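You operate a simulated robot arm through the tools that you are given. There is no shell and no other tool. Be economical: measure what you need, move in short steps, check, and stop when the job is done.

Carry out the task below with a simulated two-armed robot. There is one attempt and no reset: what you move stays moved.

TASK
Pick up the grey mandrel with one hand, pass it to the other hand and put it on the second tier from the bottom of the wire shelf. Set down upright: grey mandrel.

The check looks at the end state, three seconds after you hand in, the way a careful person would. Anything else that was tipped, shoved, dropped, spilled or broken makes it a failure.

THE ROBOT
Two 6-joint arms with two-finger grippers on one trunk, on a base that drives. Base frame: it is fixed to the floor where the robot stands at the start and does not move with it; the origin is under the middle of the robot, x ahead of it, y to its left, z up; the surface under the hand at the start is at about z = 85. Lengths are in cm, angles in degrees, forces in N, time in s.
The left shoulder is at the start at [3, 17.8, 103.8], the right one opposite. With the tool pointing down near the work surface each hand reaches from about 46 to 84 cm from the robot's upright axis, wherever it stands, measured 20 degrees to its own side. Places, roughly: second tier of the wire shelf [-160, -450, 70]. Payload 2.54 kg a hand.
Tool frame (each hand has its own): the origin (TCP) lies between the finger pads and is the grasp point; the fingertips stand 3 cm ahead of it; z points along the fingers, y is the line along which they close. Largest opening 11.6 cm; the body of the gripper starts 9.5 cm behind the TCP.
Orientation is told as [roll, pitch, yaw] about the base's x, y, z axes, in that order, counted from this pose: with the fingers straight down and closing along the base's y, the tool's x points along the base's -x, its y along +y and its z along -z.

THE INTERFACE
- The arms move only by the tool move_arm. It takes "left_commands", "right_commands" or both (then of equal length, played together; a hand with none holds still); each is a list of rows, each a list of 7 numbers: the finger opening in cm, from 0 to 11.6, then the shift along the tool's x, y, z in cm, then the turn, a rotation vector about the tool's x, y, z in degrees. In form: [[jaw, x, y, z, wx, wy, wz], ...]. A call has 1 to 10 rows; each row is the pose to reach, as a shift and turn from the pose commanded when the call began, along the tool's axes at that moment. Rows are played at 5 a second. More than 5 cm and 8.6 degrees between two rows, or a gripper value outside its range, and nothing of the call is played. Where a pose cannot be reached the arm comes as near as it can. A force on the tool above 40 N (or 10 N above the force at the start of the call, whichever is more), or a blocked arm, ends the call early, and 0.2 s more pass. The fingers move at their own pace (about 15.3 cm/s each) and stop on an object; they squeeze with about 22 N. The grip force told is the motor's: it shows also when the fingers shut on nothing. Time passes only in rows, and 0.2 s behind the last, so rows that repeat a pose let the fingers close. The reply holds the time, the measured pose of the TCP, the force on the tool along the base axes, the opening and the grip force, in the units named above and with some noise, with the torque about the TCP (base axes, N m) and any sound that the robot's microphone picked up.
- Cameras (640 x 400 px; columns grow to the right, rows downward): "scene" is now at [3.94, -3, 175.59]; the picture's right is [-0.37, -0.93, 0.00], its down [-0.73, 0.30, -0.61] and it looks along [0.57, -0.23, -0.79] (base axes); focal length 277 px, centre (320, 200). "left" rides on the left gripper at [6.9, 1.5, -12.2] in its tool frame; the picture's right is [-0.21, 0.98, 0.00], its down [-0.83, -0.18, -0.53] and it looks along [-0.52, -0.11, 0.85] (tool axes); focal length 251 px, centre (320, 200). "right" rides on the right gripper at [6.9, -1.5, -12.2] in its tool frame; the picture's right is [0.21, 0.98, 0.00], its down [-0.83, 0.18, -0.53] and it looks along [-0.52, 0.11, 0.85] (tool axes); focal length 251 px, centre (320, 200). There is no depth. A picture from a camera that has moved, and an enlarged one, comes with that camera's place and axes in the base frame and with its lens.
- get_image(camera): a new picture of that camera. The clock stands still meanwhile.
- move_column(by): slides the trunk up (or, below 0, down) by that many cm; the arms and the scene camera ride with it, the base frame stays. It gives what a move gives, with no picture.
- steer(legs): drives the robot by 1 to 6 legs, each [ahead, left, turn to the left] in cm, cm and degrees, along the robot's own axes; the way and the turn of a leg run together, so that a leg with both is an arc; at most 150 cm and 180 degrees a leg. The arms and the cameras ride along, it lands a little off, and it stops where it bumps. It gives what a move gives.
- head_to(pan, tilt): turns the head with the scene camera to pan (to the left, within 143 degrees either way) and tilt (down, from -29 to 69), counted from straight ahead of the robot. It gives what a move gives.
- inspect(camera, box): a new picture of the part [left, top, right, bottom] of that camera's present view, enlarged. The clock stands still meanwhile.
- hand_in(): hands the job in; it is judged then, once.

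Work in short steps. Places have to be worked out from the pictures, the camera data and where the tool is seen: move nearer, look again, correct. Check each grasp and each placing, and mend what went wrong. You have 120 turns and 92 pictures in all, those below and enlarged ones among them. Open the grippers and draw the arms clear of the work before you hand the job in, unless the task says otherwise; then end with one line.

The tools are called as name(argument=value, ...) on one line, values as JSON. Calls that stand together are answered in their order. move_arm: Moves the arms, as the interface text tells. Its arguments: {"type":"object","properties":{"left_commands":{"type":"array"},"right_commands":{"type":"array"}},"required":[]} The other tools are called the same way: move_column (by) slides the trunk up or down; steer (legs) drives the base; head_to (pan, tilt) turns the head that bears the scene camera; get_image (camera) takes a picture; inspect (camera, box) takes an enlarged picture of a part of a camera's view; hand_in () hands the job in.

At the start:

```text
t: 0.0
left_position: [47.42, 6.83, 107.25]
left_ee_rot: [0.0, 0.1, 0.1]
left_force: [-0.8, -0.1, -0.5]
left_wrist_torque: [0.0, -0.01, -0.02]
left_finger_gap: 11.61
left_grasp_force: 0.1
right_position: [43.46, -38.49, 112.15]
right_ee_rot: [0.0, 0.0, 0.0]
right_force: [0.4, 0.4, -0.2]
right_wrist_torque: [0.0, -0.01, 0.02]
right_finger_gap: 11.57
right_grasp_force: 0.1
trunk travel left (down, up): [-25.0, 29.0]
robot x, y, heading: [0.23, -0.1, 0.2]
head pan, tilt: [-22.0, 52.2]
```

scene: 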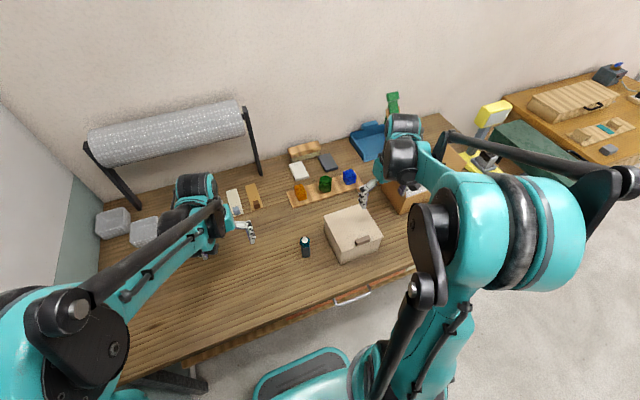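
right: 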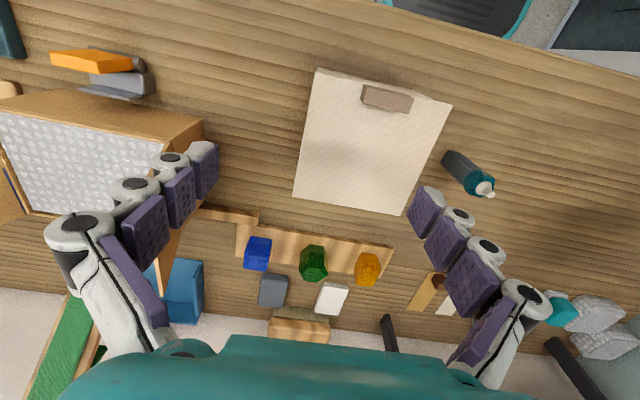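
left: 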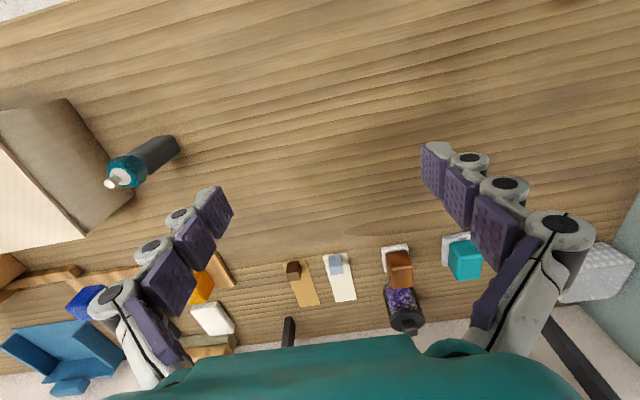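

I look closer at the table to find the grey mandrel.

inspect(camera="scene", box=[220, 130, 420, 270])

inspect(camera="left", box=[60, 100, 240, 230])

inspect(camera="right", box=[220, 60, 540, 350])

```text
2.86 times, centred on (320, 200) of scene
camera zoom: at [3.94, -3.0, 175.59], right [-0.37, -0.93, 0.0], down [-0.73, 0.3, -0.61], along [0.57, -0.23, -0.79], focal length 793 px, centre (320, 200)
```

zoom: 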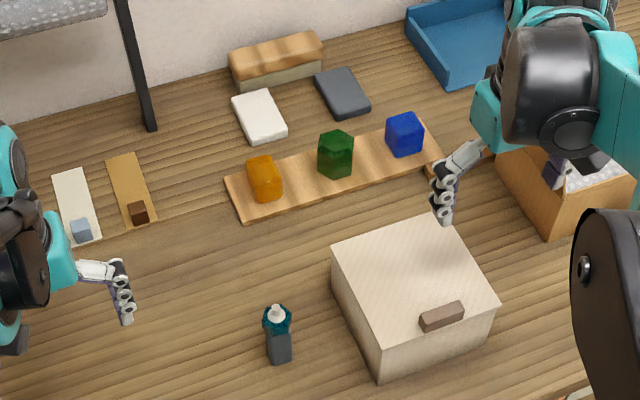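

```text
3.08 times, centred on (150, 165) of left
camera zoom: at [40.47, 8.28, 119.51], right [0.21, 0.98, 0.0], down [0.83, -0.18, 0.53], along [0.52, -0.11, -0.85], focal length 774 px, centre (843, 308)
```

zoom: 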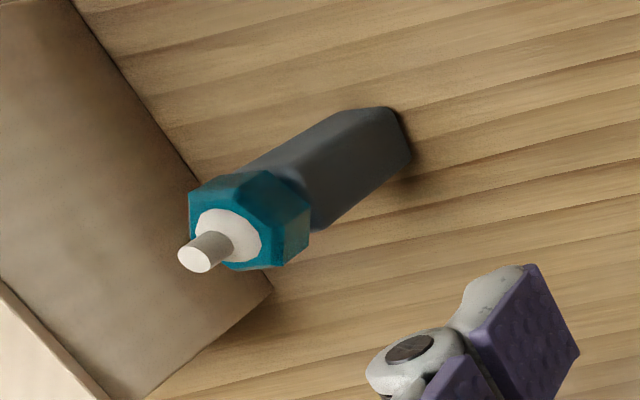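

```text
1.38 times, centred on (380, 205) of right
camera zoom: at [36.51, -39.91, 124.17], right [-0.21, 0.98, 0.0], down [0.83, 0.18, 0.53], along [0.52, 0.11, -0.85], focal length 347 px, centre (237, 193)
```

zoom: 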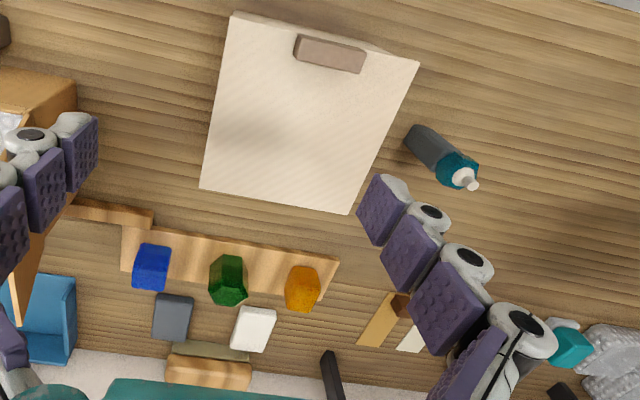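

The dark grey hexagonal piece with the teal collar and white tip stands at about [48.4, -15.5], z from 85 to 97; that looks like the mandrel. Before I touch it I look at the shelf, and check there is no other grey mandrel.

head_to(pan=-110, tilt=15)

get_image(camera="scene")

```text
t: 1.6
left_position: [47.53, 7.0, 107.11]
left_ee_rot: [0.0, 0.0, 0.1]
left_force: [-0.1, -0.2, 0.3]
left_wrist_torque: [-0.01, -0.04, 0.01]
left_finger_gap: 11.61
left_grasp_force: 0.0
right_position: [43.44, -38.39, 111.99]
right_ee_rot: [0.0, 0.0, 0.1]
right_force: [0.8, -0.2, -0.8]
right_wrist_torque: [0.0, 0.0, 0.06]
right_finger_gap: 11.61
right_grasp_force: 0.0
trunk travel left (down, up): [-25.0, 29.0]
robot x, y, heading: [0.2, 0.19, 0.0]
head pan, tilt: [-110.0, 15.0]
```

```text
85 pictures are left
camera scene: at [-6.19, -8.97, 181.26], right [-0.94, 0.34, 0.0], down [0.09, 0.24, -0.97], along [-0.33, -0.91, -0.26], focal length 277 px, centre (320, 200)
```

scene: 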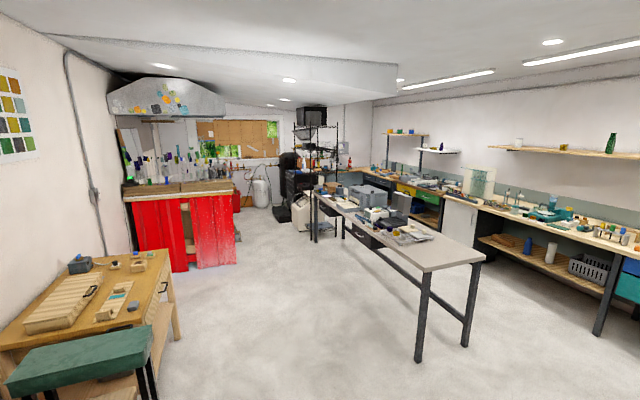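

inspect(camera="scene", box=[250, 90, 410, 250])

```text
2.50 times, centred on (330, 170) of scene
camera zoom: at [-6.19, -8.97, 181.26], right [-0.94, 0.34, 0.0], down [0.09, 0.24, -0.97], along [-0.33, -0.91, -0.26], focal length 694 px, centre (295, 275)
```

zoom: 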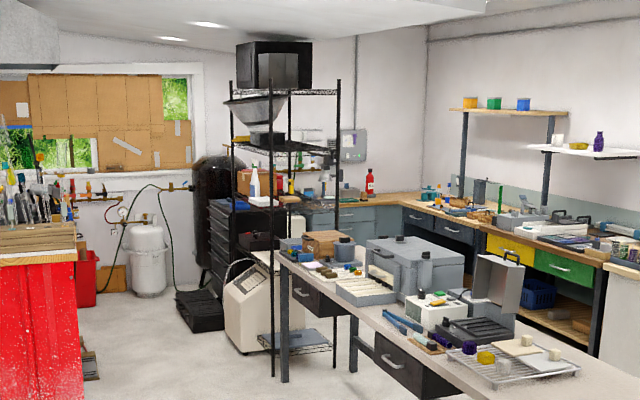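

Shelf is visible; I will study it when near. Now I bring the right hand over the mandrel at constant height, and turn the head back.

move_arm(right_commands=[[10, -1, 4.5, 0, 0, 0, 0], [9, -2, 9, 0, 0, 0, 0], [9, -3, 13.5, 0, 0, 0, 0], [9, -4, 18, 0, 0, 0, 0], [9, -5, 22.9, 0, 0, 0, 0], [9, -5, 22.9, 0, 0, 0, 0]])

head_to(pan=-15, tilt=50)

get_image(camera="right")

get_image(camera="scene")

```text
t: 3.0
left_position: [47.5, 6.76, 107.36]
left_ee_rot: [-0.1, 0.0, 0.0]
left_force: [0.1, 0.1, 0.0]
left_wrist_torque: [0.07, -0.02, 0.01]
left_finger_gap: 11.61
left_grasp_force: 0.0
right_position: [48.49, -15.83, 111.98]
right_ee_rot: [0.0, 0.0, 0.0]
right_force: [-0.2, -0.8, -0.1]
right_wrist_torque: [0.02, 0.0, -0.01]
right_finger_gap: 9.01
right_grasp_force: 0.1
trunk travel left (down, up): [-25.0, 29.0]
robot x, y, heading: [0.25, -0.1, -0.3]
head pan, tilt: [-110.0, 15.0]
```

```text
t: 4.7
left_position: [47.49, 6.78, 107.18]
left_ee_rot: [0.0, 0.1, 0.0]
left_force: [-0.3, -0.8, -0.4]
left_wrist_torque: [-0.04, -0.01, -0.03]
left_finger_gap: 11.61
left_grasp_force: 0.0
right_position: [48.63, -15.93, 111.92]
right_ee_rot: [0.0, -0.1, 0.0]
right_force: [0.1, -0.4, 0.0]
right_wrist_torque: [-0.05, 0.02, 0.0]
right_finger_gap: 9.01
right_grasp_force: 0.0
trunk travel left (down, up): [-25.0, 29.0]
robot x, y, heading: [-0.37, 0.38, -0.0]
head pan, tilt: [-15.0, 50.0]
```

```text
83 pictures are left
camera right: at [41.7, -17.33, 124.1], right [-0.21, 0.98, 0.0], down [0.83, 0.18, 0.53], along [0.52, 0.11, -0.85], focal length 251 px, centre (320, 200)
```

right: 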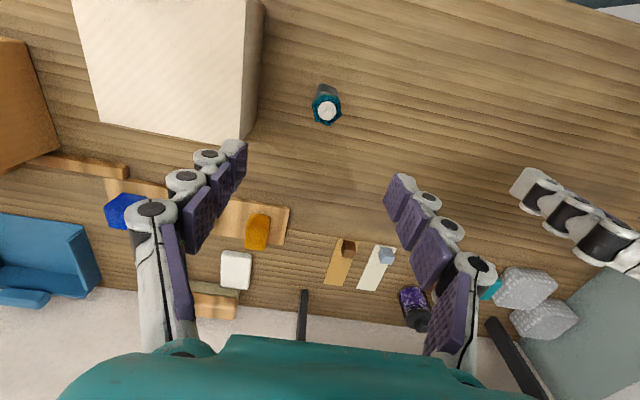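

```text
82 pictures are left
camera scene: at [4.44, -2.18, 175.89], right [-0.26, -0.97, 0.0], down [-0.74, 0.2, -0.64], along [0.62, -0.17, -0.77], focal length 277 px, centre (320, 200)
```

scene: 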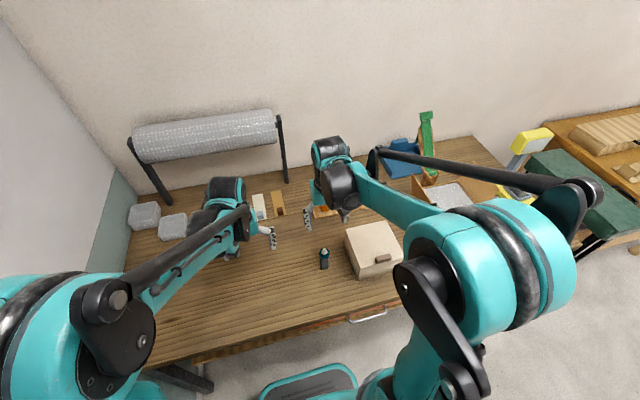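

inspect(camera="right", box=[286, 70, 366, 140])

```text
5.71 times, centred on (326, 105) of right
camera zoom: at [41.7, -17.33, 124.1], right [-0.21, 0.98, 0.0], down [0.83, 0.18, 0.53], along [0.52, 0.11, -0.85], focal length 1437 px, centre (286, 743)
```

zoom: 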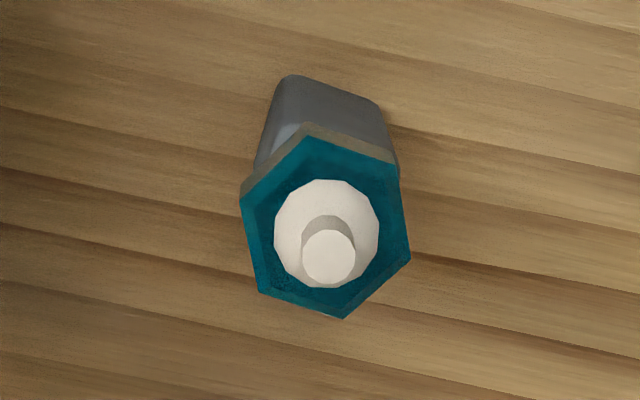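

The mandrel axis is about [47.4, -15.4]; its collar flats allow a closing axis at yaw -38. I turn the right hand to that yaw and lower it to z≈102, fingertips still above the tip.

move_arm(right_commands=[[8, 0.4, 0.2, 1, 0, 0, 7.6], [8, 0.8, 0.3, 3, 0, 0, 15.2], [8, 1.1, 0.4, 5, 0, 0, 22.8], [8, 1.1, 0.45, 7, 0, 0, 30.4], [8, 1.1, 0.45, 9, 0, 0, 38], [8, 1.1, 0.45, 10, 0, 0, 38], [8, 1.1, 0.45, 10, 0, 0, 38]])

get_image(camera="right")

get_image(camera="left")

```text
t: 6.3
left_position: [47.61, 6.8, 107.34]
left_ee_rot: [0.0, 0.0, 0.0]
left_force: [-0.3, -0.4, -0.1]
left_wrist_torque: [0.01, -0.06, -0.01]
left_finger_gap: 11.6
left_grasp_force: 0.1
right_position: [47.56, -15.1, 102.07]
right_ee_rot: [0.0, 0.1, -38.0]
right_force: [-1.0, -0.4, -0.1]
right_wrist_torque: [-0.02, 0.02, 0.01]
right_finger_gap: 8.01
right_grasp_force: 0.2
trunk travel left (down, up): [-25.0, 29.0]
robot x, y, heading: [-0.16, -0.16, 0.1]
head pan, tilt: [-15.0, 50.0]
```

```text
80 pictures are left
camera right: at [41.03, -12.03, 114.17], right [0.43, 0.9, 0.0], down [0.76, -0.37, 0.53], along [0.48, -0.23, -0.85], focal length 251 px, centre (320, 200)
```

right: 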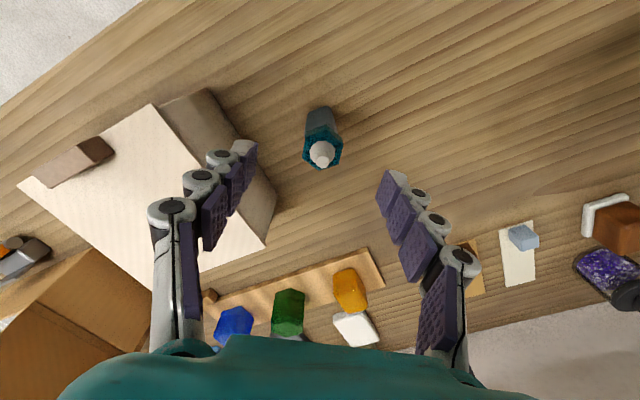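

```text
79 pictures are left
camera left: at [40.46, 8.29, 119.51], right [0.21, 0.98, 0.0], down [0.83, -0.18, 0.53], along [0.52, -0.11, -0.85], focal length 251 px, centre (320, 200)
```

left: 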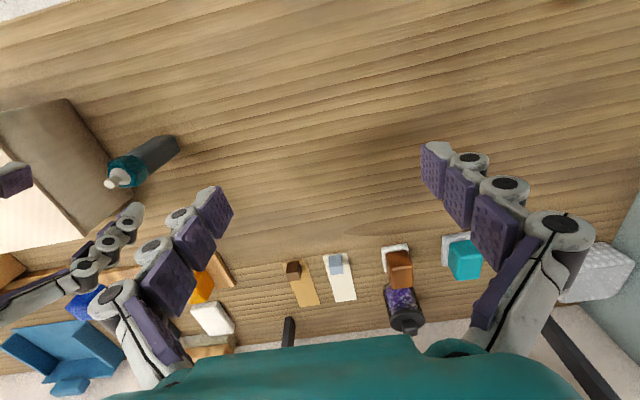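

The mandrel sits at about [47.5, -14.9], practically beneath the right TCP. I descend to collar height (z≈93.8) and close.

move_arm(right_commands=[[8, 0, 0.1, 2, 0, 0, 0], [8, 0, 0.1, 4, 0, 0, 0], [8, 0, 0.1, 6, 0, 0, 0], [8, 0, 0.1, 8, 0, 0, 0], [8, 0, 0.1, 8.3, 0, 0, 0]])

get_image(camera="right")

inspect(camera="left", box=[40, 80, 240, 220])

```text
t: 7.5
left_position: [47.33, 6.87, 107.35]
left_ee_rot: [0.1, 0.0, 0.0]
left_force: [0.1, 0.7, -0.4]
left_wrist_torque: [0.0, -0.03, 0.04]
left_finger_gap: 11.61
left_grasp_force: 0.0
right_position: [47.62, -15.14, 93.78]
right_ee_rot: [0.1, 0.1, -37.9]
right_force: [1.1, -0.5, 0.0]
right_wrist_torque: [-0.02, -0.04, 0.02]
right_finger_gap: 8.0
right_grasp_force: 0.0
trunk travel left (down, up): [-25.0, 29.0]
robot x, y, heading: [-0.29, 0.18, 0.1]
head pan, tilt: [-15.0, 50.0]
```

```text
78 pictures are left
camera right: at [41.2, -12.07, 105.88], right [0.43, 0.9, 0.0], down [0.76, -0.37, 0.53], along [0.48, -0.23, -0.85], focal length 251 px, centre (320, 200)
```

right: 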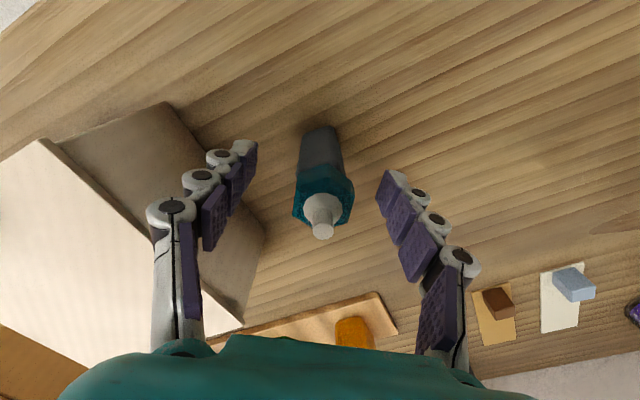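

```text
2.86 times, centred on (140, 150) of left
camera zoom: at [40.44, 8.3, 119.52], right [0.21, 0.98, 0.0], down [0.83, -0.18, 0.53], along [0.52, -0.11, -0.85], focal length 718 px, centre (834, 343)
```

zoom: 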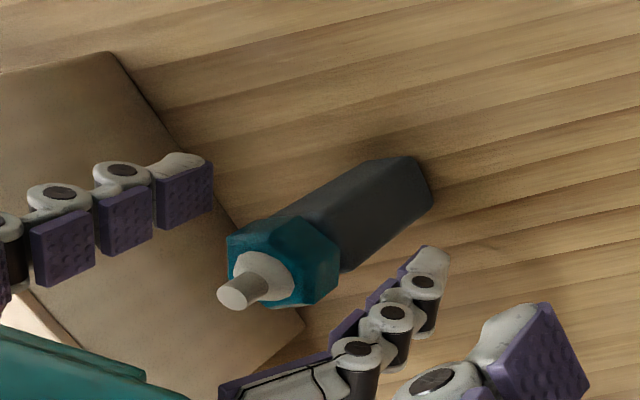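

The collar lies at the TCP pixel (~(320,192)), centred between the fingers. I close.

move_arm(right_commands=[[6, 0, 0, 0, 0, 0, 0], [4, 0, 0, 0, 0, 0, 0], [2, 0, 0, 0, 0, 0, 0], [2, 0, 0, 0, 0, 0, 0], [2, 0, 0, 0, 0, 0, 0]])

get_image(camera="right")

```text
t: 8.7
left_position: [47.52, 6.79, 107.21]
left_ee_rot: [0.0, 0.1, 0.0]
left_force: [-0.2, 0.2, 0.1]
left_wrist_torque: [0.01, 0.0, -0.03]
left_finger_gap: 11.61
left_grasp_force: 0.0
right_position: [47.64, -15.14, 93.72]
right_ee_rot: [0.0, -0.1, -38.0]
right_force: [0.4, 0.2, 0.0]
right_wrist_torque: [-0.07, -0.01, -0.03]
right_finger_gap: 3.74
right_grasp_force: 22.2
trunk travel left (down, up): [-25.0, 29.0]
robot x, y, heading: [0.1, -0.62, -0.1]
head pan, tilt: [-15.0, 50.0]
```

```text
76 pictures are left
camera right: at [41.22, -12.08, 105.9], right [0.43, 0.9, 0.0], down [0.76, -0.37, 0.53], along [0.48, -0.23, -0.85], focal length 251 px, centre (320, 200)
```

right: 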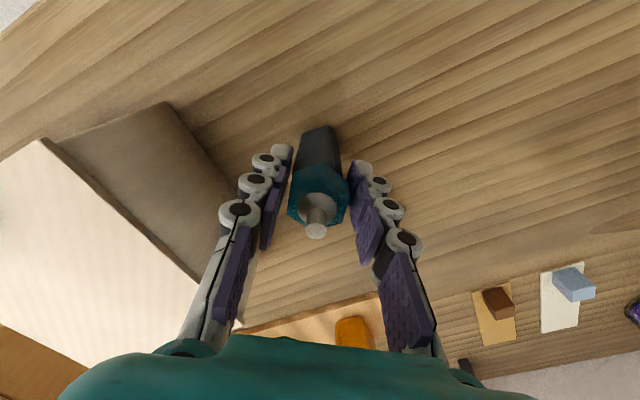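

Gripped: gap 3.74 cm, 22 N. I lift straight up 20 cm and check.

move_arm(right_commands=[[2, 0, 0, -1, 0, 0, 0], [2, 0, 0, -4, 0, 0, 0], [2, 0, 0, -8, 0, 0, 0], [2, 0, 0, -12, 0, 0, 0], [2, 0, 0, -16, 0, 0, 0], [2, 0, 0, -20.3, 0, 0, 0], [2, 0, 0, -20.3, 0, 0, 0]])

get_image(camera="right")

```text
t: 10.3
left_position: [47.69, 6.9, 107.13]
left_ee_rot: [0.1, 0.1, 0.1]
left_force: [0.4, 0.5, 0.6]
left_wrist_torque: [-0.02, -0.02, -0.01]
left_finger_gap: 11.64
left_grasp_force: 0.0
right_position: [47.15, -15.56, 113.95]
right_ee_rot: [0.0, 0.0, -38.0]
right_force: [-0.4, 0.3, -1.3]
right_wrist_torque: [0.01, 0.04, 0.04]
right_finger_gap: 3.71
right_grasp_force: 22.4
trunk travel left (down, up): [-25.0, 29.0]
robot x, y, heading: [-0.04, 0.04, -0.0]
head pan, tilt: [-15.0, 50.0]
```

```text
75 pictures are left
camera right: at [40.74, -12.38, 126.02], right [0.43, 0.9, 0.0], down [0.76, -0.37, 0.53], along [0.48, -0.23, -0.85], focal length 251 px, centre (320, 200)
```

right: 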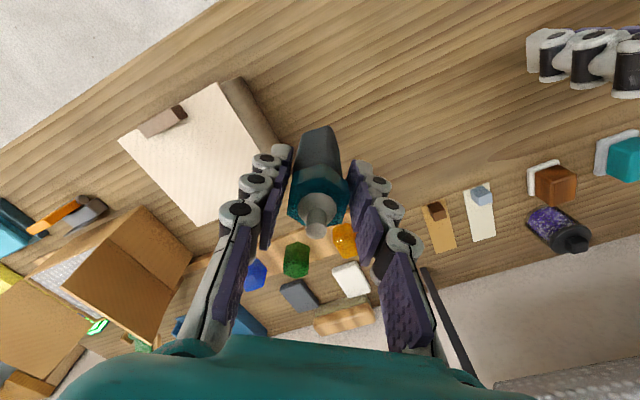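

Held well, upright, about 0.15 kg. Now I bring the right hand out to [67.6, -5.5, 114] while the left hand pitches its fingers forward, moving to its left.

move_arm(left_commands=[[9, -1, 2, -1, 0, -7.5, 0], [9, -2, 4, -2, 0, -15, 0], [9, -3.5, 6, -3, 0, -22.5, 0], [9, -5, 7.2, -4, 0, -30, 0], [9, -6.5, 7.2, -4.7, 0, -37.5, 0], [9, -8, 7.2, -4.7, 0, -45, 0], [9, -8.6, 7.2, -4.7, 0, -52.5, 0], [9, -8.6, 7.2, -4.7, 0, -60, 0], [9, -8.6, 7.2, -4.7, 0, -60, 0]], right_commands=[[2, -1, 2, 0, 0, 0, 0], [2, -3, 5, 0, 0, 0, 0], [2, -5, 8.5, 0, 0, 0, 0], [2, -6.5, 12, 0, 0, 0, 0], [2, -7.8, 15.5, 0, 0, 0, 0], [2, -9, 18.5, 0, 0, 0, 0], [2, -9.85, 20.5, 0, 0, 0, 0], [2, -9.85, 20.5, 0, 0, 0, 0], [2, -9.85, 20.5, 0, 0, 0, 0]])

get_image(camera="scene")

```text
t: 12.3
left_position: [56.04, 14.1, 111.83]
left_ee_rot: [0.1, -60.1, 0.0]
left_force: [1.0, -0.4, 0.0]
left_wrist_torque: [-0.04, 0.03, -0.02]
left_finger_gap: 8.97
left_grasp_force: 0.0
right_position: [67.85, -4.84, 114.09]
right_ee_rot: [0.0, 0.0, -38.0]
right_force: [0.5, 0.2, -0.4]
right_wrist_torque: [0.01, 0.02, -0.02]
right_finger_gap: 3.71
right_grasp_force: 21.7
trunk travel left (down, up): [-25.0, 29.0]
robot x, y, heading: [0.19, 0.09, 0.1]
head pan, tilt: [-15.0, 50.0]
```

```text
74 pictures are left
camera scene: at [4.45, -2.16, 175.89], right [-0.26, -0.97, 0.0], down [-0.74, 0.2, -0.64], along [0.62, -0.17, -0.77], focal length 277 px, centre (320, 200)
```

scene: 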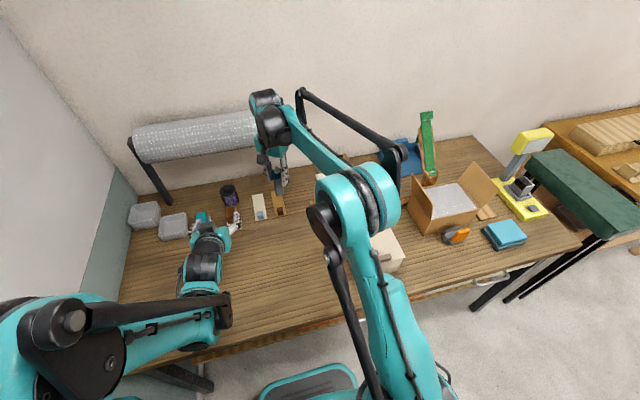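

Both are where intended. I yaw the left hand by -38 and bring it to the pre-grasp point, 14 cm short of the mandrel.

move_arm(left_commands=[[8, 0.5, -1, 0.4, 6.58, 0, 3.8], [8, 1, -2, 0.9, 13.16, 0, 7.6], [8, 1.5, -4, 1.3, 19.74, 0, 11.4], [8, 2, -6, 1.8, 26.3, 0, 15.2], [8, 2.53, -8, 2.2, 32.9, 0, 19], [8, 2.53, -10.6, 2.2, 32.9, 0, 19], [8, 2.53, -10.6, 2.2, 32.9, 0, 19]])

get_image(camera="left")

get_image(camera="right")

```text
t: 13.9
left_position: [56.89, 3.73, 108.56]
left_ee_rot: [-0.1, -60.0, -38.1]
left_force: [0.1, 0.0, -0.1]
left_wrist_torque: [-0.01, 0.0, -0.04]
left_finger_gap: 8.03
left_grasp_force: 0.2
right_position: [67.89, -4.93, 114.02]
right_ee_rot: [-0.1, 0.0, -38.1]
right_force: [0.1, 0.2, -1.2]
right_wrist_torque: [-0.02, -0.01, -0.01]
right_finger_gap: 3.69
right_grasp_force: 21.9
trunk travel left (down, up): [-25.0, 29.0]
robot x, y, heading: [-0.02, 0.21, -0.1]
head pan, tilt: [-15.0, 50.0]
```

```text
73 pictures are left
camera left: at [46.67, 13.47, 108.66], right [0.69, 0.7, 0.19], down [-0.15, -0.11, 0.98], along [0.71, -0.7, 0.03], focal length 251 px, centre (320, 200)
```

left: 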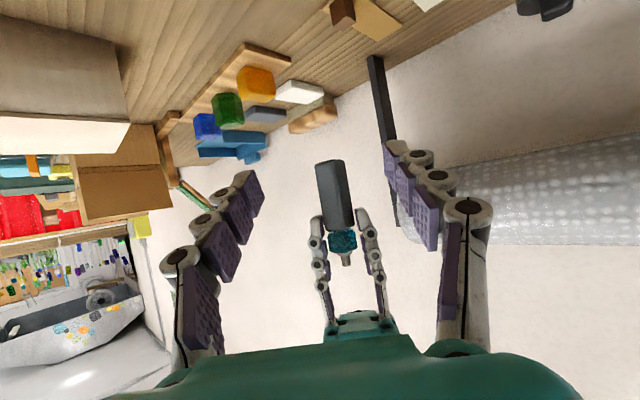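

```text
72 pictures are left
camera right: at [61.44, -1.74, 126.17], right [0.43, 0.9, 0.0], down [0.76, -0.36, 0.53], along [0.48, -0.23, -0.85], focal length 251 px, centre (320, 200)
```

right: 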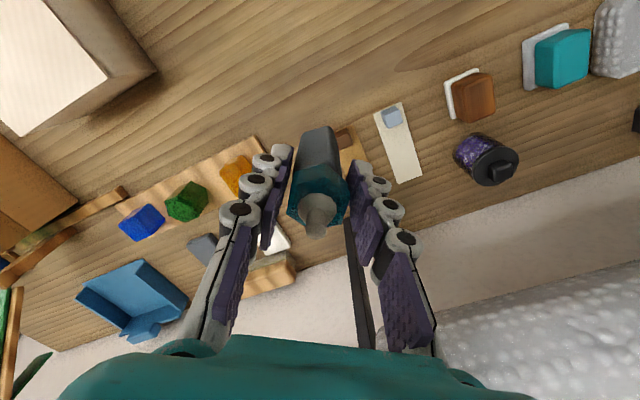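

Mandrel lines up with the left hand (lateral error ~0.3 cm). I advance the left hand horizontally 14 cm, with a little lateral correction, keeping it open.

move_arm(left_commands=[[8, -1.5, 0.1, 2.6, 0, 0, 0], [8, -3, 0.2, 5.2, 0, 0, 0], [8, -4.5, 0.25, 7.8, 0, 0, 0], [8, -6, 0.25, 10.4, 0, 0, 0], [8, -7, 0.25, 12.1, 0, 0, 0], [8, -7, 0.25, 12.1, 0, 0, 0]])

get_image(camera="left")

get_image(camera="right")

```text
t: 15.3
left_position: [67.81, -4.98, 108.47]
left_ee_rot: [0.1, -59.9, -37.9]
left_force: [0.9, -0.1, -0.8]
left_wrist_torque: [-0.01, -0.01, -0.02]
left_finger_gap: 8.03
left_grasp_force: 0.1
right_position: [67.71, -5.04, 114.08]
right_ee_rot: [0.0, -0.1, -37.9]
right_force: [-0.2, -0.9, -1.0]
right_wrist_torque: [0.02, 0.0, -0.01]
right_finger_gap: 3.69
right_grasp_force: 22.2
trunk travel left (down, up): [-25.0, 29.0]
robot x, y, heading: [-0.24, -0.05, -0.1]
head pan, tilt: [-15.0, 50.0]
```

```text
71 pictures are left
camera left: at [57.55, 4.77, 108.78], right [0.69, 0.7, 0.19], down [-0.15, -0.11, 0.98], along [0.71, -0.7, 0.03], focal length 251 px, centre (320, 200)
```

left: 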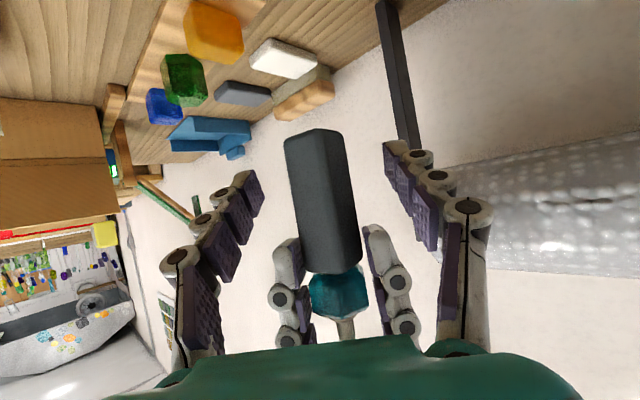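

```text
70 pictures are left
camera right: at [61.39, -1.81, 126.2], right [0.43, 0.9, 0.0], down [0.76, -0.37, 0.53], along [0.48, -0.23, -0.85], focal length 251 px, centre (320, 200)
```

right: 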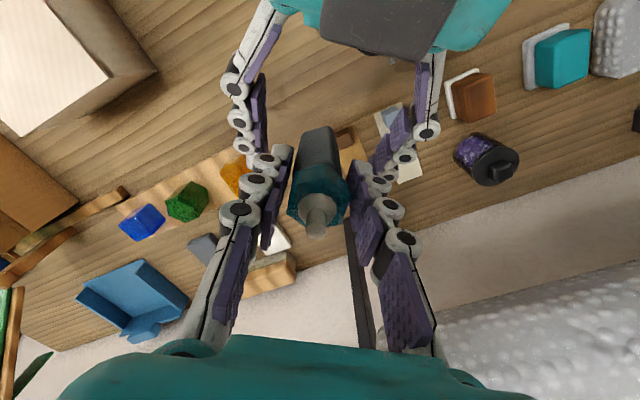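

Body is centred between the left fingers, 3.5 cm above its base. Close the left hand.

move_arm(left_commands=[[6, 0, 0, 0, 0, 0, 0], [4, 0, 0, 0, 0, 0, 0], [2, 0, 0, 0, 0, 0, 0], [2, 0, 0, 0, 0, 0, 0], [2, 0, 0, 0, 0, 0, 0]])

get_image(camera="left")

```text
t: 16.5
left_position: [67.81, -4.96, 108.58]
left_ee_rot: [0.1, -60.1, -38.0]
left_force: [4.3, -0.8, -1.1]
left_wrist_torque: [0.0, 0.28, 0.02]
left_finger_gap: 3.48
left_grasp_force: 22.3
right_position: [67.76, -5.05, 114.13]
right_ee_rot: [0.0, 0.0, -38.0]
right_force: [-3.6, -0.1, 0.8]
right_wrist_torque: [-0.01, -0.04, 0.02]
right_finger_gap: 3.58
right_grasp_force: 22.2
trunk travel left (down, up): [-25.0, 29.0]
robot x, y, heading: [0.03, -0.02, -0.1]
head pan, tilt: [-15.0, 50.0]
```

```text
69 pictures are left
camera left: at [57.56, 4.78, 108.76], right [0.69, 0.7, 0.19], down [-0.15, -0.11, 0.98], along [0.71, -0.7, 0.03], focal length 251 px, centre (320, 200)
```

left: 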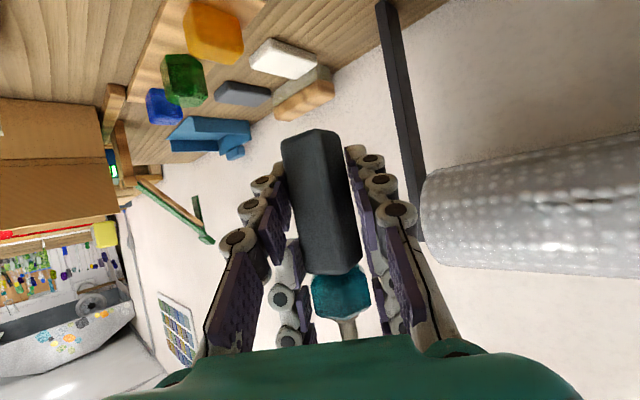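

Left hand holds it (gap 3.48, 22 N). I open the right hand and draw it straight up.

move_arm(right_commands=[[5, 0, 0, 0, 0, 0, 0], [6.5, 0, 0, 0, 0, 0, 0], [6.5, 0, 0, -2, 0, 0, 0], [6.5, 0, 0, -6, 0, 0, 0], [6.5, 0, 0, -10, 0, 0, 0], [6.5, 0, 0, -14, 0, 0, 0], [6.5, 0, 0, -14, 0, 0, 0]])

get_image(camera="left")

get_image(camera="scene")

```text
t: 18.1
left_position: [67.77, -4.98, 108.48]
left_ee_rot: [0.1, -59.9, -38.0]
left_force: [0.1, 0.4, 0.0]
left_wrist_torque: [-0.05, 0.02, 0.03]
left_finger_gap: 2.7
left_grasp_force: 22.6
right_position: [67.29, -5.15, 127.98]
right_ee_rot: [0.0, 0.0, -38.0]
right_force: [0.1, 1.0, 0.3]
right_wrist_torque: [0.01, 0.03, 0.0]
right_finger_gap: 6.51
right_grasp_force: 0.1
trunk travel left (down, up): [-25.0, 29.0]
robot x, y, heading: [0.29, 0.17, -0.2]
head pan, tilt: [-15.0, 50.0]
```

```text
68 pictures are left
camera left: at [57.59, 4.77, 108.74], right [0.69, 0.7, 0.19], down [-0.15, -0.11, 0.98], along [0.71, -0.7, 0.03], focal length 251 px, centre (320, 200)
```

left: 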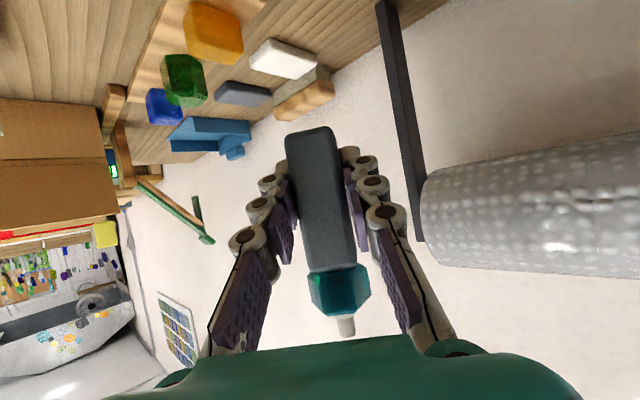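

```text
67 pictures are left
camera scene: at [4.52, -2.19, 175.88], right [-0.26, -0.97, 0.0], down [-0.74, 0.2, -0.64], along [0.62, -0.17, -0.77], focal length 277 px, centre (320, 200)
```

scene: 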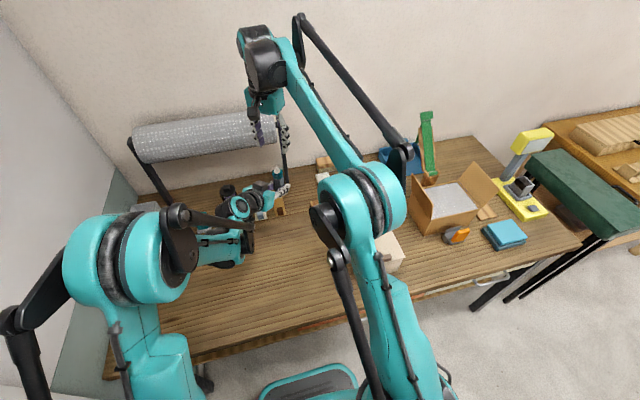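

Transfer done: gap settled to 2.7 on the body flats, the mandrel upright. I back the robot away from the table and look around.

steer(legs=[[-60, 0, 0]])

head_to(pan=-60, tilt=25)

get_image(camera="scene")

head_to(pan=-140, tilt=25)

get_image(camera="scene")

```text
t: 21.1
left_position: [14.57, -5.92, 108.51]
left_ee_rot: [0.2, -60.1, -38.4]
left_force: [0.3, -1.2, -0.6]
left_wrist_torque: [0.0, 0.02, 0.06]
left_finger_gap: 2.69
left_grasp_force: 21.4
right_position: [14.13, -6.16, 127.97]
right_ee_rot: [0.0, 0.0, -38.2]
right_force: [0.2, -0.2, -0.2]
right_wrist_torque: [0.05, -0.01, -0.01]
right_finger_gap: 6.52
right_grasp_force: 0.0
trunk travel left (down, up): [-25.0, 29.0]
robot x, y, heading: [-53.05, -0.26, -0.4]
head pan, tilt: [-15.0, 50.0]
stopped in leg 1: the robot was blocked; the commanded pose is now the measured one
```

```text
t: 22.3
left_position: [14.61, -5.71, 108.62]
left_ee_rot: [0.0, -60.0, -38.3]
left_force: [-0.1, -0.3, -0.7]
left_wrist_torque: [0.0, 0.02, 0.02]
left_finger_gap: 2.69
left_grasp_force: 22.2
right_position: [14.19, -5.93, 128.02]
right_ee_rot: [0.0, 0.0, -38.2]
right_force: [0.5, 1.0, 0.1]
right_wrist_torque: [0.01, -0.02, -0.01]
right_finger_gap: 6.47
right_grasp_force: 0.0
trunk travel left (down, up): [-25.0, 29.0]
robot x, y, heading: [-53.12, -0.88, -0.5]
head pan, tilt: [-60.0, 25.0]
```

```text
66 pictures are left
camera scene: at [-51.43, -8.66, 179.63], right [-0.87, -0.5, 0.0], down [-0.21, 0.37, -0.91], along [0.45, -0.79, -0.42], focal length 277 px, centre (320, 200)
```

scene: 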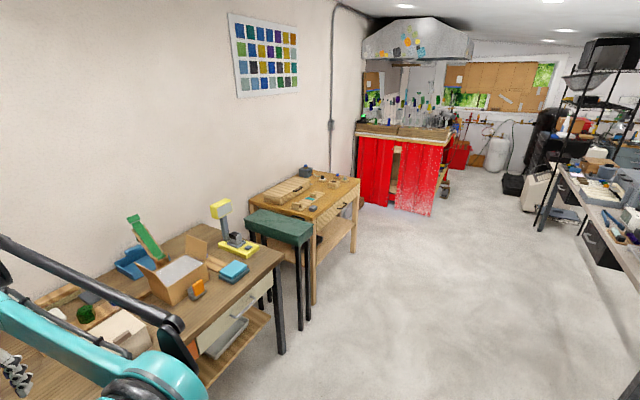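

```text
t: 23.8
left_position: [14.71, -5.79, 108.74]
left_ee_rot: [0.0, -60.0, -38.3]
left_force: [0.1, -0.8, -0.8]
left_wrist_torque: [-0.01, 0.0, -0.01]
left_finger_gap: 2.69
left_grasp_force: 22.2
right_position: [14.06, -5.88, 128.06]
right_ee_rot: [0.0, -0.1, -38.2]
right_force: [0.3, 0.1, 1.0]
right_wrist_torque: [0.0, -0.04, -0.04]
right_finger_gap: 6.49
right_grasp_force: 0.0
trunk travel left (down, up): [-25.0, 29.0]
robot x, y, heading: [-52.97, -0.25, -0.2]
head pan, tilt: [-140.0, 25.0]
```

```text
65 pictures are left
camera scene: at [-63.13, -6.56, 179.64], right [-0.64, 0.77, 0.0], down [0.32, 0.27, -0.91], along [-0.7, -0.58, -0.42], focal length 277 px, centre (320, 200)
```

scene: 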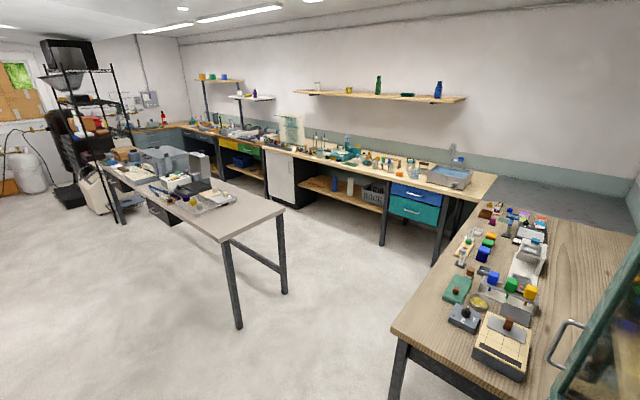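

The back-up stopped early against something behind. I look down behind the robot to see what it was.

head_to(pan=-143, tilt=60)

get_image(camera="scene")

head_to(pan=143, tilt=45)

get_image(camera="scene")

```text
t: 24.8
left_position: [14.71, -5.74, 108.62]
left_ee_rot: [-0.1, -60.0, -38.3]
left_force: [0.5, 0.8, -0.7]
left_wrist_torque: [0.04, 0.05, -0.01]
left_finger_gap: 2.7
left_grasp_force: 21.8
right_position: [14.19, -5.82, 128.0]
right_ee_rot: [0.0, 0.0, -38.2]
right_force: [-0.5, 0.5, -0.6]
right_wrist_torque: [0.02, 0.01, 0.0]
right_finger_gap: 6.49
right_grasp_force: 0.1
trunk travel left (down, up): [-25.0, 29.0]
robot x, y, heading: [-53.2, -0.63, -0.3]
head pan, tilt: [-143.0, 60.0]
```

```text
64 pictures are left
camera scene: at [-61.39, -4.65, 174.64], right [-0.6, 0.8, 0.0], down [0.69, 0.52, -0.5], along [-0.4, -0.3, -0.87], focal length 277 px, centre (320, 200)
```

scene: 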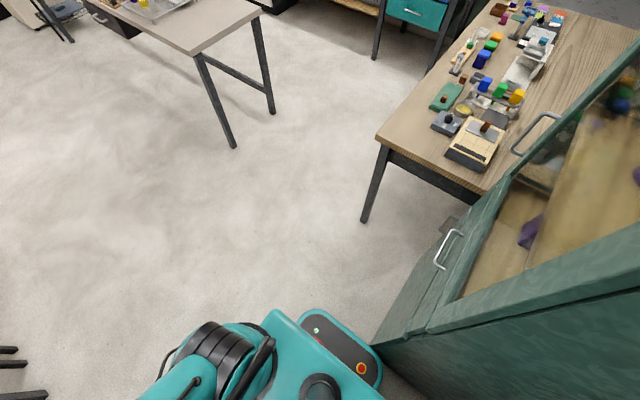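

```text
t: 28.7
left_position: [14.65, -5.71, 108.65]
left_ee_rot: [0.1, -60.1, -38.3]
left_force: [-0.7, 0.4, -1.2]
left_wrist_torque: [-0.03, -0.04, -0.01]
left_finger_gap: 2.72
left_grasp_force: 21.5
right_position: [14.1, -5.86, 128.15]
right_ee_rot: [0.0, 0.1, -38.2]
right_force: [0.0, 0.4, 0.1]
right_wrist_torque: [-0.02, -0.01, -0.02]
right_finger_gap: 6.5
right_grasp_force: 0.1
trunk travel left (down, up): [-25.0, 29.0]
robot x, y, heading: [-53.21, -0.63, -0.2]
head pan, tilt: [143.0, 45.0]
```

```text
63 pictures are left
camera scene: at [-62.5, 4.27, 176.58], right [0.61, 0.8, 0.0], down [0.56, -0.43, -0.71], along [-0.56, 0.43, -0.71], focal length 277 px, centre (320, 200)
```

scene: 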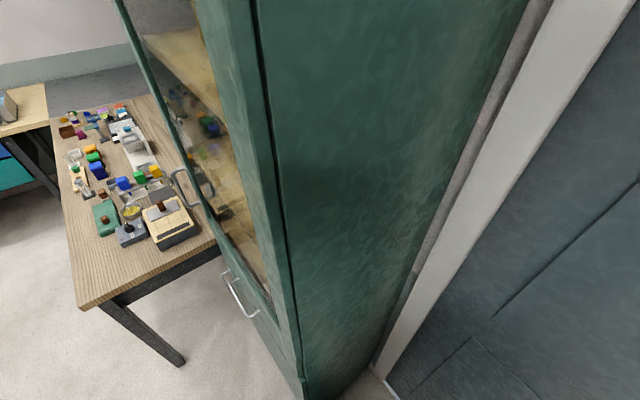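

It was a tall green cabinet, undisturbed. I pull slightly ahead, strafe right into the open floor, and turn right to face the shelf end of the room.

steer(legs=[[5, 0, 0], [0, -75, 0], [0, 0, -90], [90, 0, 0]])

head_to(pan=-25, tilt=22)

get_image(camera="scene")

```text
t: 41.3
left_position: [-46.4, -230.81, 108.7]
left_ee_rot: [0.0, -60.0, -125.3]
left_force: [0.1, -0.8, -1.9]
left_wrist_torque: [0.04, -0.02, 0.0]
left_finger_gap: 2.71
left_grasp_force: 21.9
right_position: [-46.56, -230.4, 128.03]
right_ee_rot: [0.0, 0.0, -125.2]
right_force: [0.0, -0.2, 0.3]
right_wrist_torque: [-0.05, -0.01, 0.03]
right_finger_gap: 6.51
right_grasp_force: 0.1
trunk travel left (down, up): [-25.0, 29.0]
robot x, y, heading: [-44.52, -162.48, -87.3]
head pan, tilt: [143.0, 45.0]
```

```text
t: 43.9
left_position: [-46.46, -230.84, 108.58]
left_ee_rot: [0.0, -60.0, -125.3]
left_force: [-0.1, -0.1, -1.3]
left_wrist_torque: [-0.02, -0.03, -0.03]
left_finger_gap: 2.7
left_grasp_force: 22.0
right_position: [-46.55, -230.31, 127.99]
right_ee_rot: [-0.1, 0.0, -125.2]
right_force: [0.4, -0.6, 0.5]
right_wrist_torque: [0.04, -0.04, 0.04]
right_finger_gap: 6.5
right_grasp_force: 0.0
trunk travel left (down, up): [-25.0, 29.0]
robot x, y, heading: [-44.87, -163.01, -87.6]
head pan, tilt: [-25.0, 22.0]
```

```text
62 pictures are left
camera scene: at [-48.31, -168.75, 180.12], right [-0.93, 0.38, 0.0], down [0.14, 0.35, -0.93], along [-0.35, -0.86, -0.37], focal length 277 px, centre (320, 200)
```

scene: 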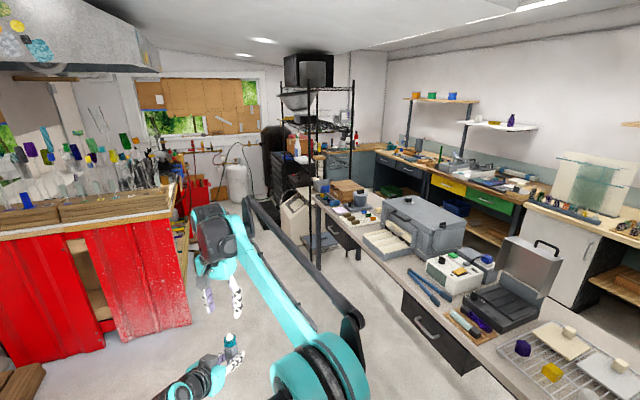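

inspect(camera="scene", box=[230, 70, 390, 270])

```text
2.00 times, centred on (310, 170) of scene
camera zoom: at [-48.31, -168.75, 180.12], right [-0.93, 0.38, 0.0], down [0.14, 0.35, -0.93], along [-0.35, -0.86, -0.37], focal length 555 px, centre (340, 260)
```

zoom: 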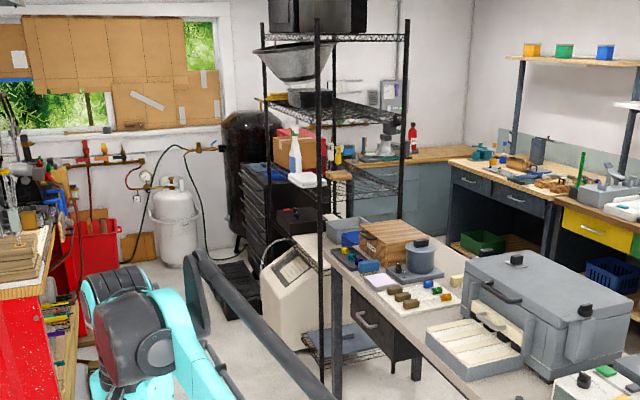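

The shelf spans about x -135…-180, y -406…-490, its long open side facing +x. I tuck the right arm back to its own side, then drive nearer to look into tier two.

move_arm(right_commands=[[6.5, -0.3, -4.4, 0, 0, 0, 0], [6.5, -0.7, -8.8, 0, 0, 0, 0], [6.5, -1, -13.2, 0, 0, 0, 0], [6.5, -1.3, -17.6, 0, 0, 0, 0], [6.5, -1.7, -22, 0, 0, 0, 0], [6.5, -2, -26.4, 0, 0, 0, 0], [6.5, -2.3, -30.8, 0, 0, 0, 0], [6.5, -2.7, -35.2, 0, 0, 0, 0], [6.5, -3, -39.6, 0, 0, 0, 0], [6.5, -3, -39.6, 0, 0, 0, 0]])

steer(legs=[[100, -22, 0]])

head_to(pan=-38, tilt=35)

get_image(camera="scene")

```text
t: 46.1
left_position: [-46.28, -230.9, 108.59]
left_ee_rot: [0.0, -60.0, -125.3]
left_force: [0.0, -0.7, -0.2]
left_wrist_torque: [0.01, -0.04, 0.0]
left_finger_gap: 2.72
left_grasp_force: 21.9
right_position: [-80.55, -210.05, 127.85]
right_ee_rot: [-0.1, 0.0, -125.2]
right_force: [-0.2, 0.5, 0.3]
right_wrist_torque: [0.01, 0.05, 0.02]
right_finger_gap: 6.53
right_grasp_force: 0.0
trunk travel left (down, up): [-25.0, 29.0]
robot x, y, heading: [-44.65, -163.0, -87.2]
head pan, tilt: [-25.0, 22.0]
```

```text
t: 51.4
left_position: [-66.39, -332.83, 108.56]
left_ee_rot: [0.0, -60.0, -126.4]
left_force: [-0.7, -0.8, -1.8]
left_wrist_torque: [0.02, -0.01, 0.01]
left_finger_gap: 2.71
left_grasp_force: 22.4
right_position: [-100.11, -311.46, 128.03]
right_ee_rot: [0.1, 0.0, -126.3]
right_force: [-1.1, -0.4, 0.3]
right_wrist_torque: [0.01, -0.02, -0.01]
right_finger_gap: 6.49
right_grasp_force: 0.0
trunk travel left (down, up): [-25.0, 29.0]
robot x, y, heading: [-63.49, -265.14, -88.4]
head pan, tilt: [-25.0, 22.0]
```

```text
t: 52.2
left_position: [-66.37, -332.81, 108.66]
left_ee_rot: [0.2, -59.9, -126.5]
left_force: [0.7, 0.3, -0.6]
left_wrist_torque: [-0.02, 0.01, 0.02]
left_finger_gap: 2.69
left_grasp_force: 22.4
right_position: [-100.16, -311.31, 127.98]
right_ee_rot: [-0.1, 0.1, -126.3]
right_force: [-0.5, -0.2, 0.3]
right_wrist_torque: [-0.03, 0.01, -0.02]
right_finger_gap: 6.5
right_grasp_force: 0.1
trunk travel left (down, up): [-25.0, 29.0]
robot x, y, heading: [-63.47, -264.98, -88.6]
head pan, tilt: [-38.0, 35.0]
```

```text
60 pictures are left
camera scene: at [-68.73, -269.23, 178.07], right [-0.81, 0.59, 0.0], down [0.34, 0.46, -0.82], along [-0.49, -0.66, -0.57], focal length 277 px, centre (320, 200)
```

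scene: 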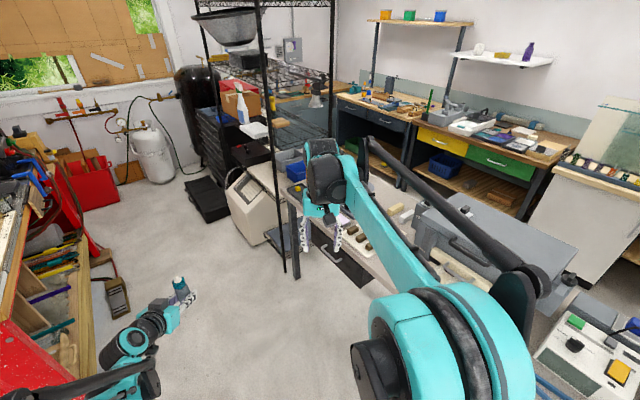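

inspect(camera="scene", box=[170, 50, 350, 290])

```text
1.67 times, centred on (260, 170) of scene
camera zoom: at [-68.73, -269.23, 178.07], right [-0.81, 0.59, 0.0], down [0.34, 0.46, -0.82], along [-0.49, -0.66, -0.57], focal length 462 px, centre (420, 250)
```

zoom: 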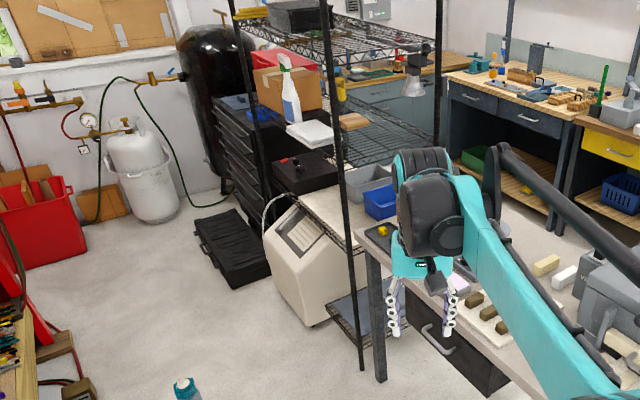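

Tier two is the level behind the appliance, its interior hidden from here. I straighten and pull in the left hand (fingers ahead), then turn to face -x and look.

move_arm(left_commands=[[2, 1.53, 1.2, -2.65, -5.5, 0, -3.17], [2, 3.06, 2.4, -5.3, -11, 0, -6.33], [2, 4.6, 3.6, -7.95, -16.5, 0, -9.5], [2, 6.1, 4.8, -10.6, -22, 0, -12.7], [2, 7.65, 6.0, -13.2, -27.5, 0, -15.8], [2, 9.18, 7.24, -15.9, -32.9, 0, -19], [2, 9.18, 7.24, -15.9, -32.9, 0, -19]])

steer(legs=[[0, 0, -91.4], [0, 90, 0]])

head_to(pan=25, tilt=40)

get_image(camera="scene")

```text
t: 53.8
left_position: [-49.64, -322.26, 108.67]
left_ee_rot: [0.0, -60.0, -88.3]
left_force: [-0.2, 0.5, -1.6]
left_wrist_torque: [0.01, 0.03, 0.04]
left_finger_gap: 2.71
left_grasp_force: 21.6
right_position: [-100.17, -311.47, 127.89]
right_ee_rot: [-0.1, 0.1, -126.3]
right_force: [-0.7, -1.1, 0.0]
right_wrist_torque: [-0.01, 0.01, 0.05]
right_finger_gap: 6.49
right_grasp_force: 0.0
trunk travel left (down, up): [-25.0, 29.0]
robot x, y, heading: [-63.15, -264.84, -88.6]
head pan, tilt: [-38.0, 35.0]
```

```text
t: 62.5
left_position: [-125.0, -365.12, 108.66]
left_ee_rot: [0.1, -60.1, 178.1]
left_force: [-0.3, 0.4, -1.6]
left_wrist_torque: [0.0, 0.01, -0.04]
left_finger_gap: 2.71
left_grasp_force: 22.3
right_position: [-110.83, -315.37, 128.14]
right_ee_rot: [0.0, 0.0, 140.1]
right_force: [0.0, -0.5, 0.5]
right_wrist_torque: [0.02, -0.01, -0.01]
right_finger_gap: 6.54
right_grasp_force: 0.0
trunk travel left (down, up): [-25.0, 29.0]
robot x, y, heading: [-66.94, -354.9, 178.1]
head pan, tilt: [-38.0, 35.0]
```

```text
t: 63.8
left_position: [-124.86, -365.02, 108.73]
left_ee_rot: [0.0, -59.9, 178.0]
left_force: [-0.2, 0.4, -1.3]
left_wrist_torque: [-0.01, -0.02, 0.02]
left_finger_gap: 2.73
left_grasp_force: 21.7
right_position: [-110.75, -315.3, 127.93]
right_ee_rot: [0.0, 0.0, 140.1]
right_force: [-0.8, -0.1, 1.0]
right_wrist_torque: [0.01, -0.02, -0.01]
right_finger_gap: 6.46
right_grasp_force: 0.0
trunk travel left (down, up): [-25.0, 29.0]
robot x, y, heading: [-66.71, -355.21, 177.9]
head pan, tilt: [25.0, 40.0]
```

```text
58 pictures are left
camera scene: at [-71.65, -358.61, 177.3], right [-0.39, 0.92, 0.0], down [0.59, 0.25, -0.77], along [-0.71, -0.3, -0.64], focal length 277 px, centre (320, 200)
```

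scene: 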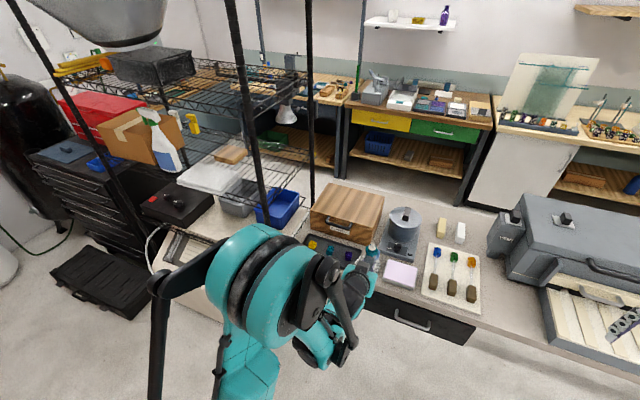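

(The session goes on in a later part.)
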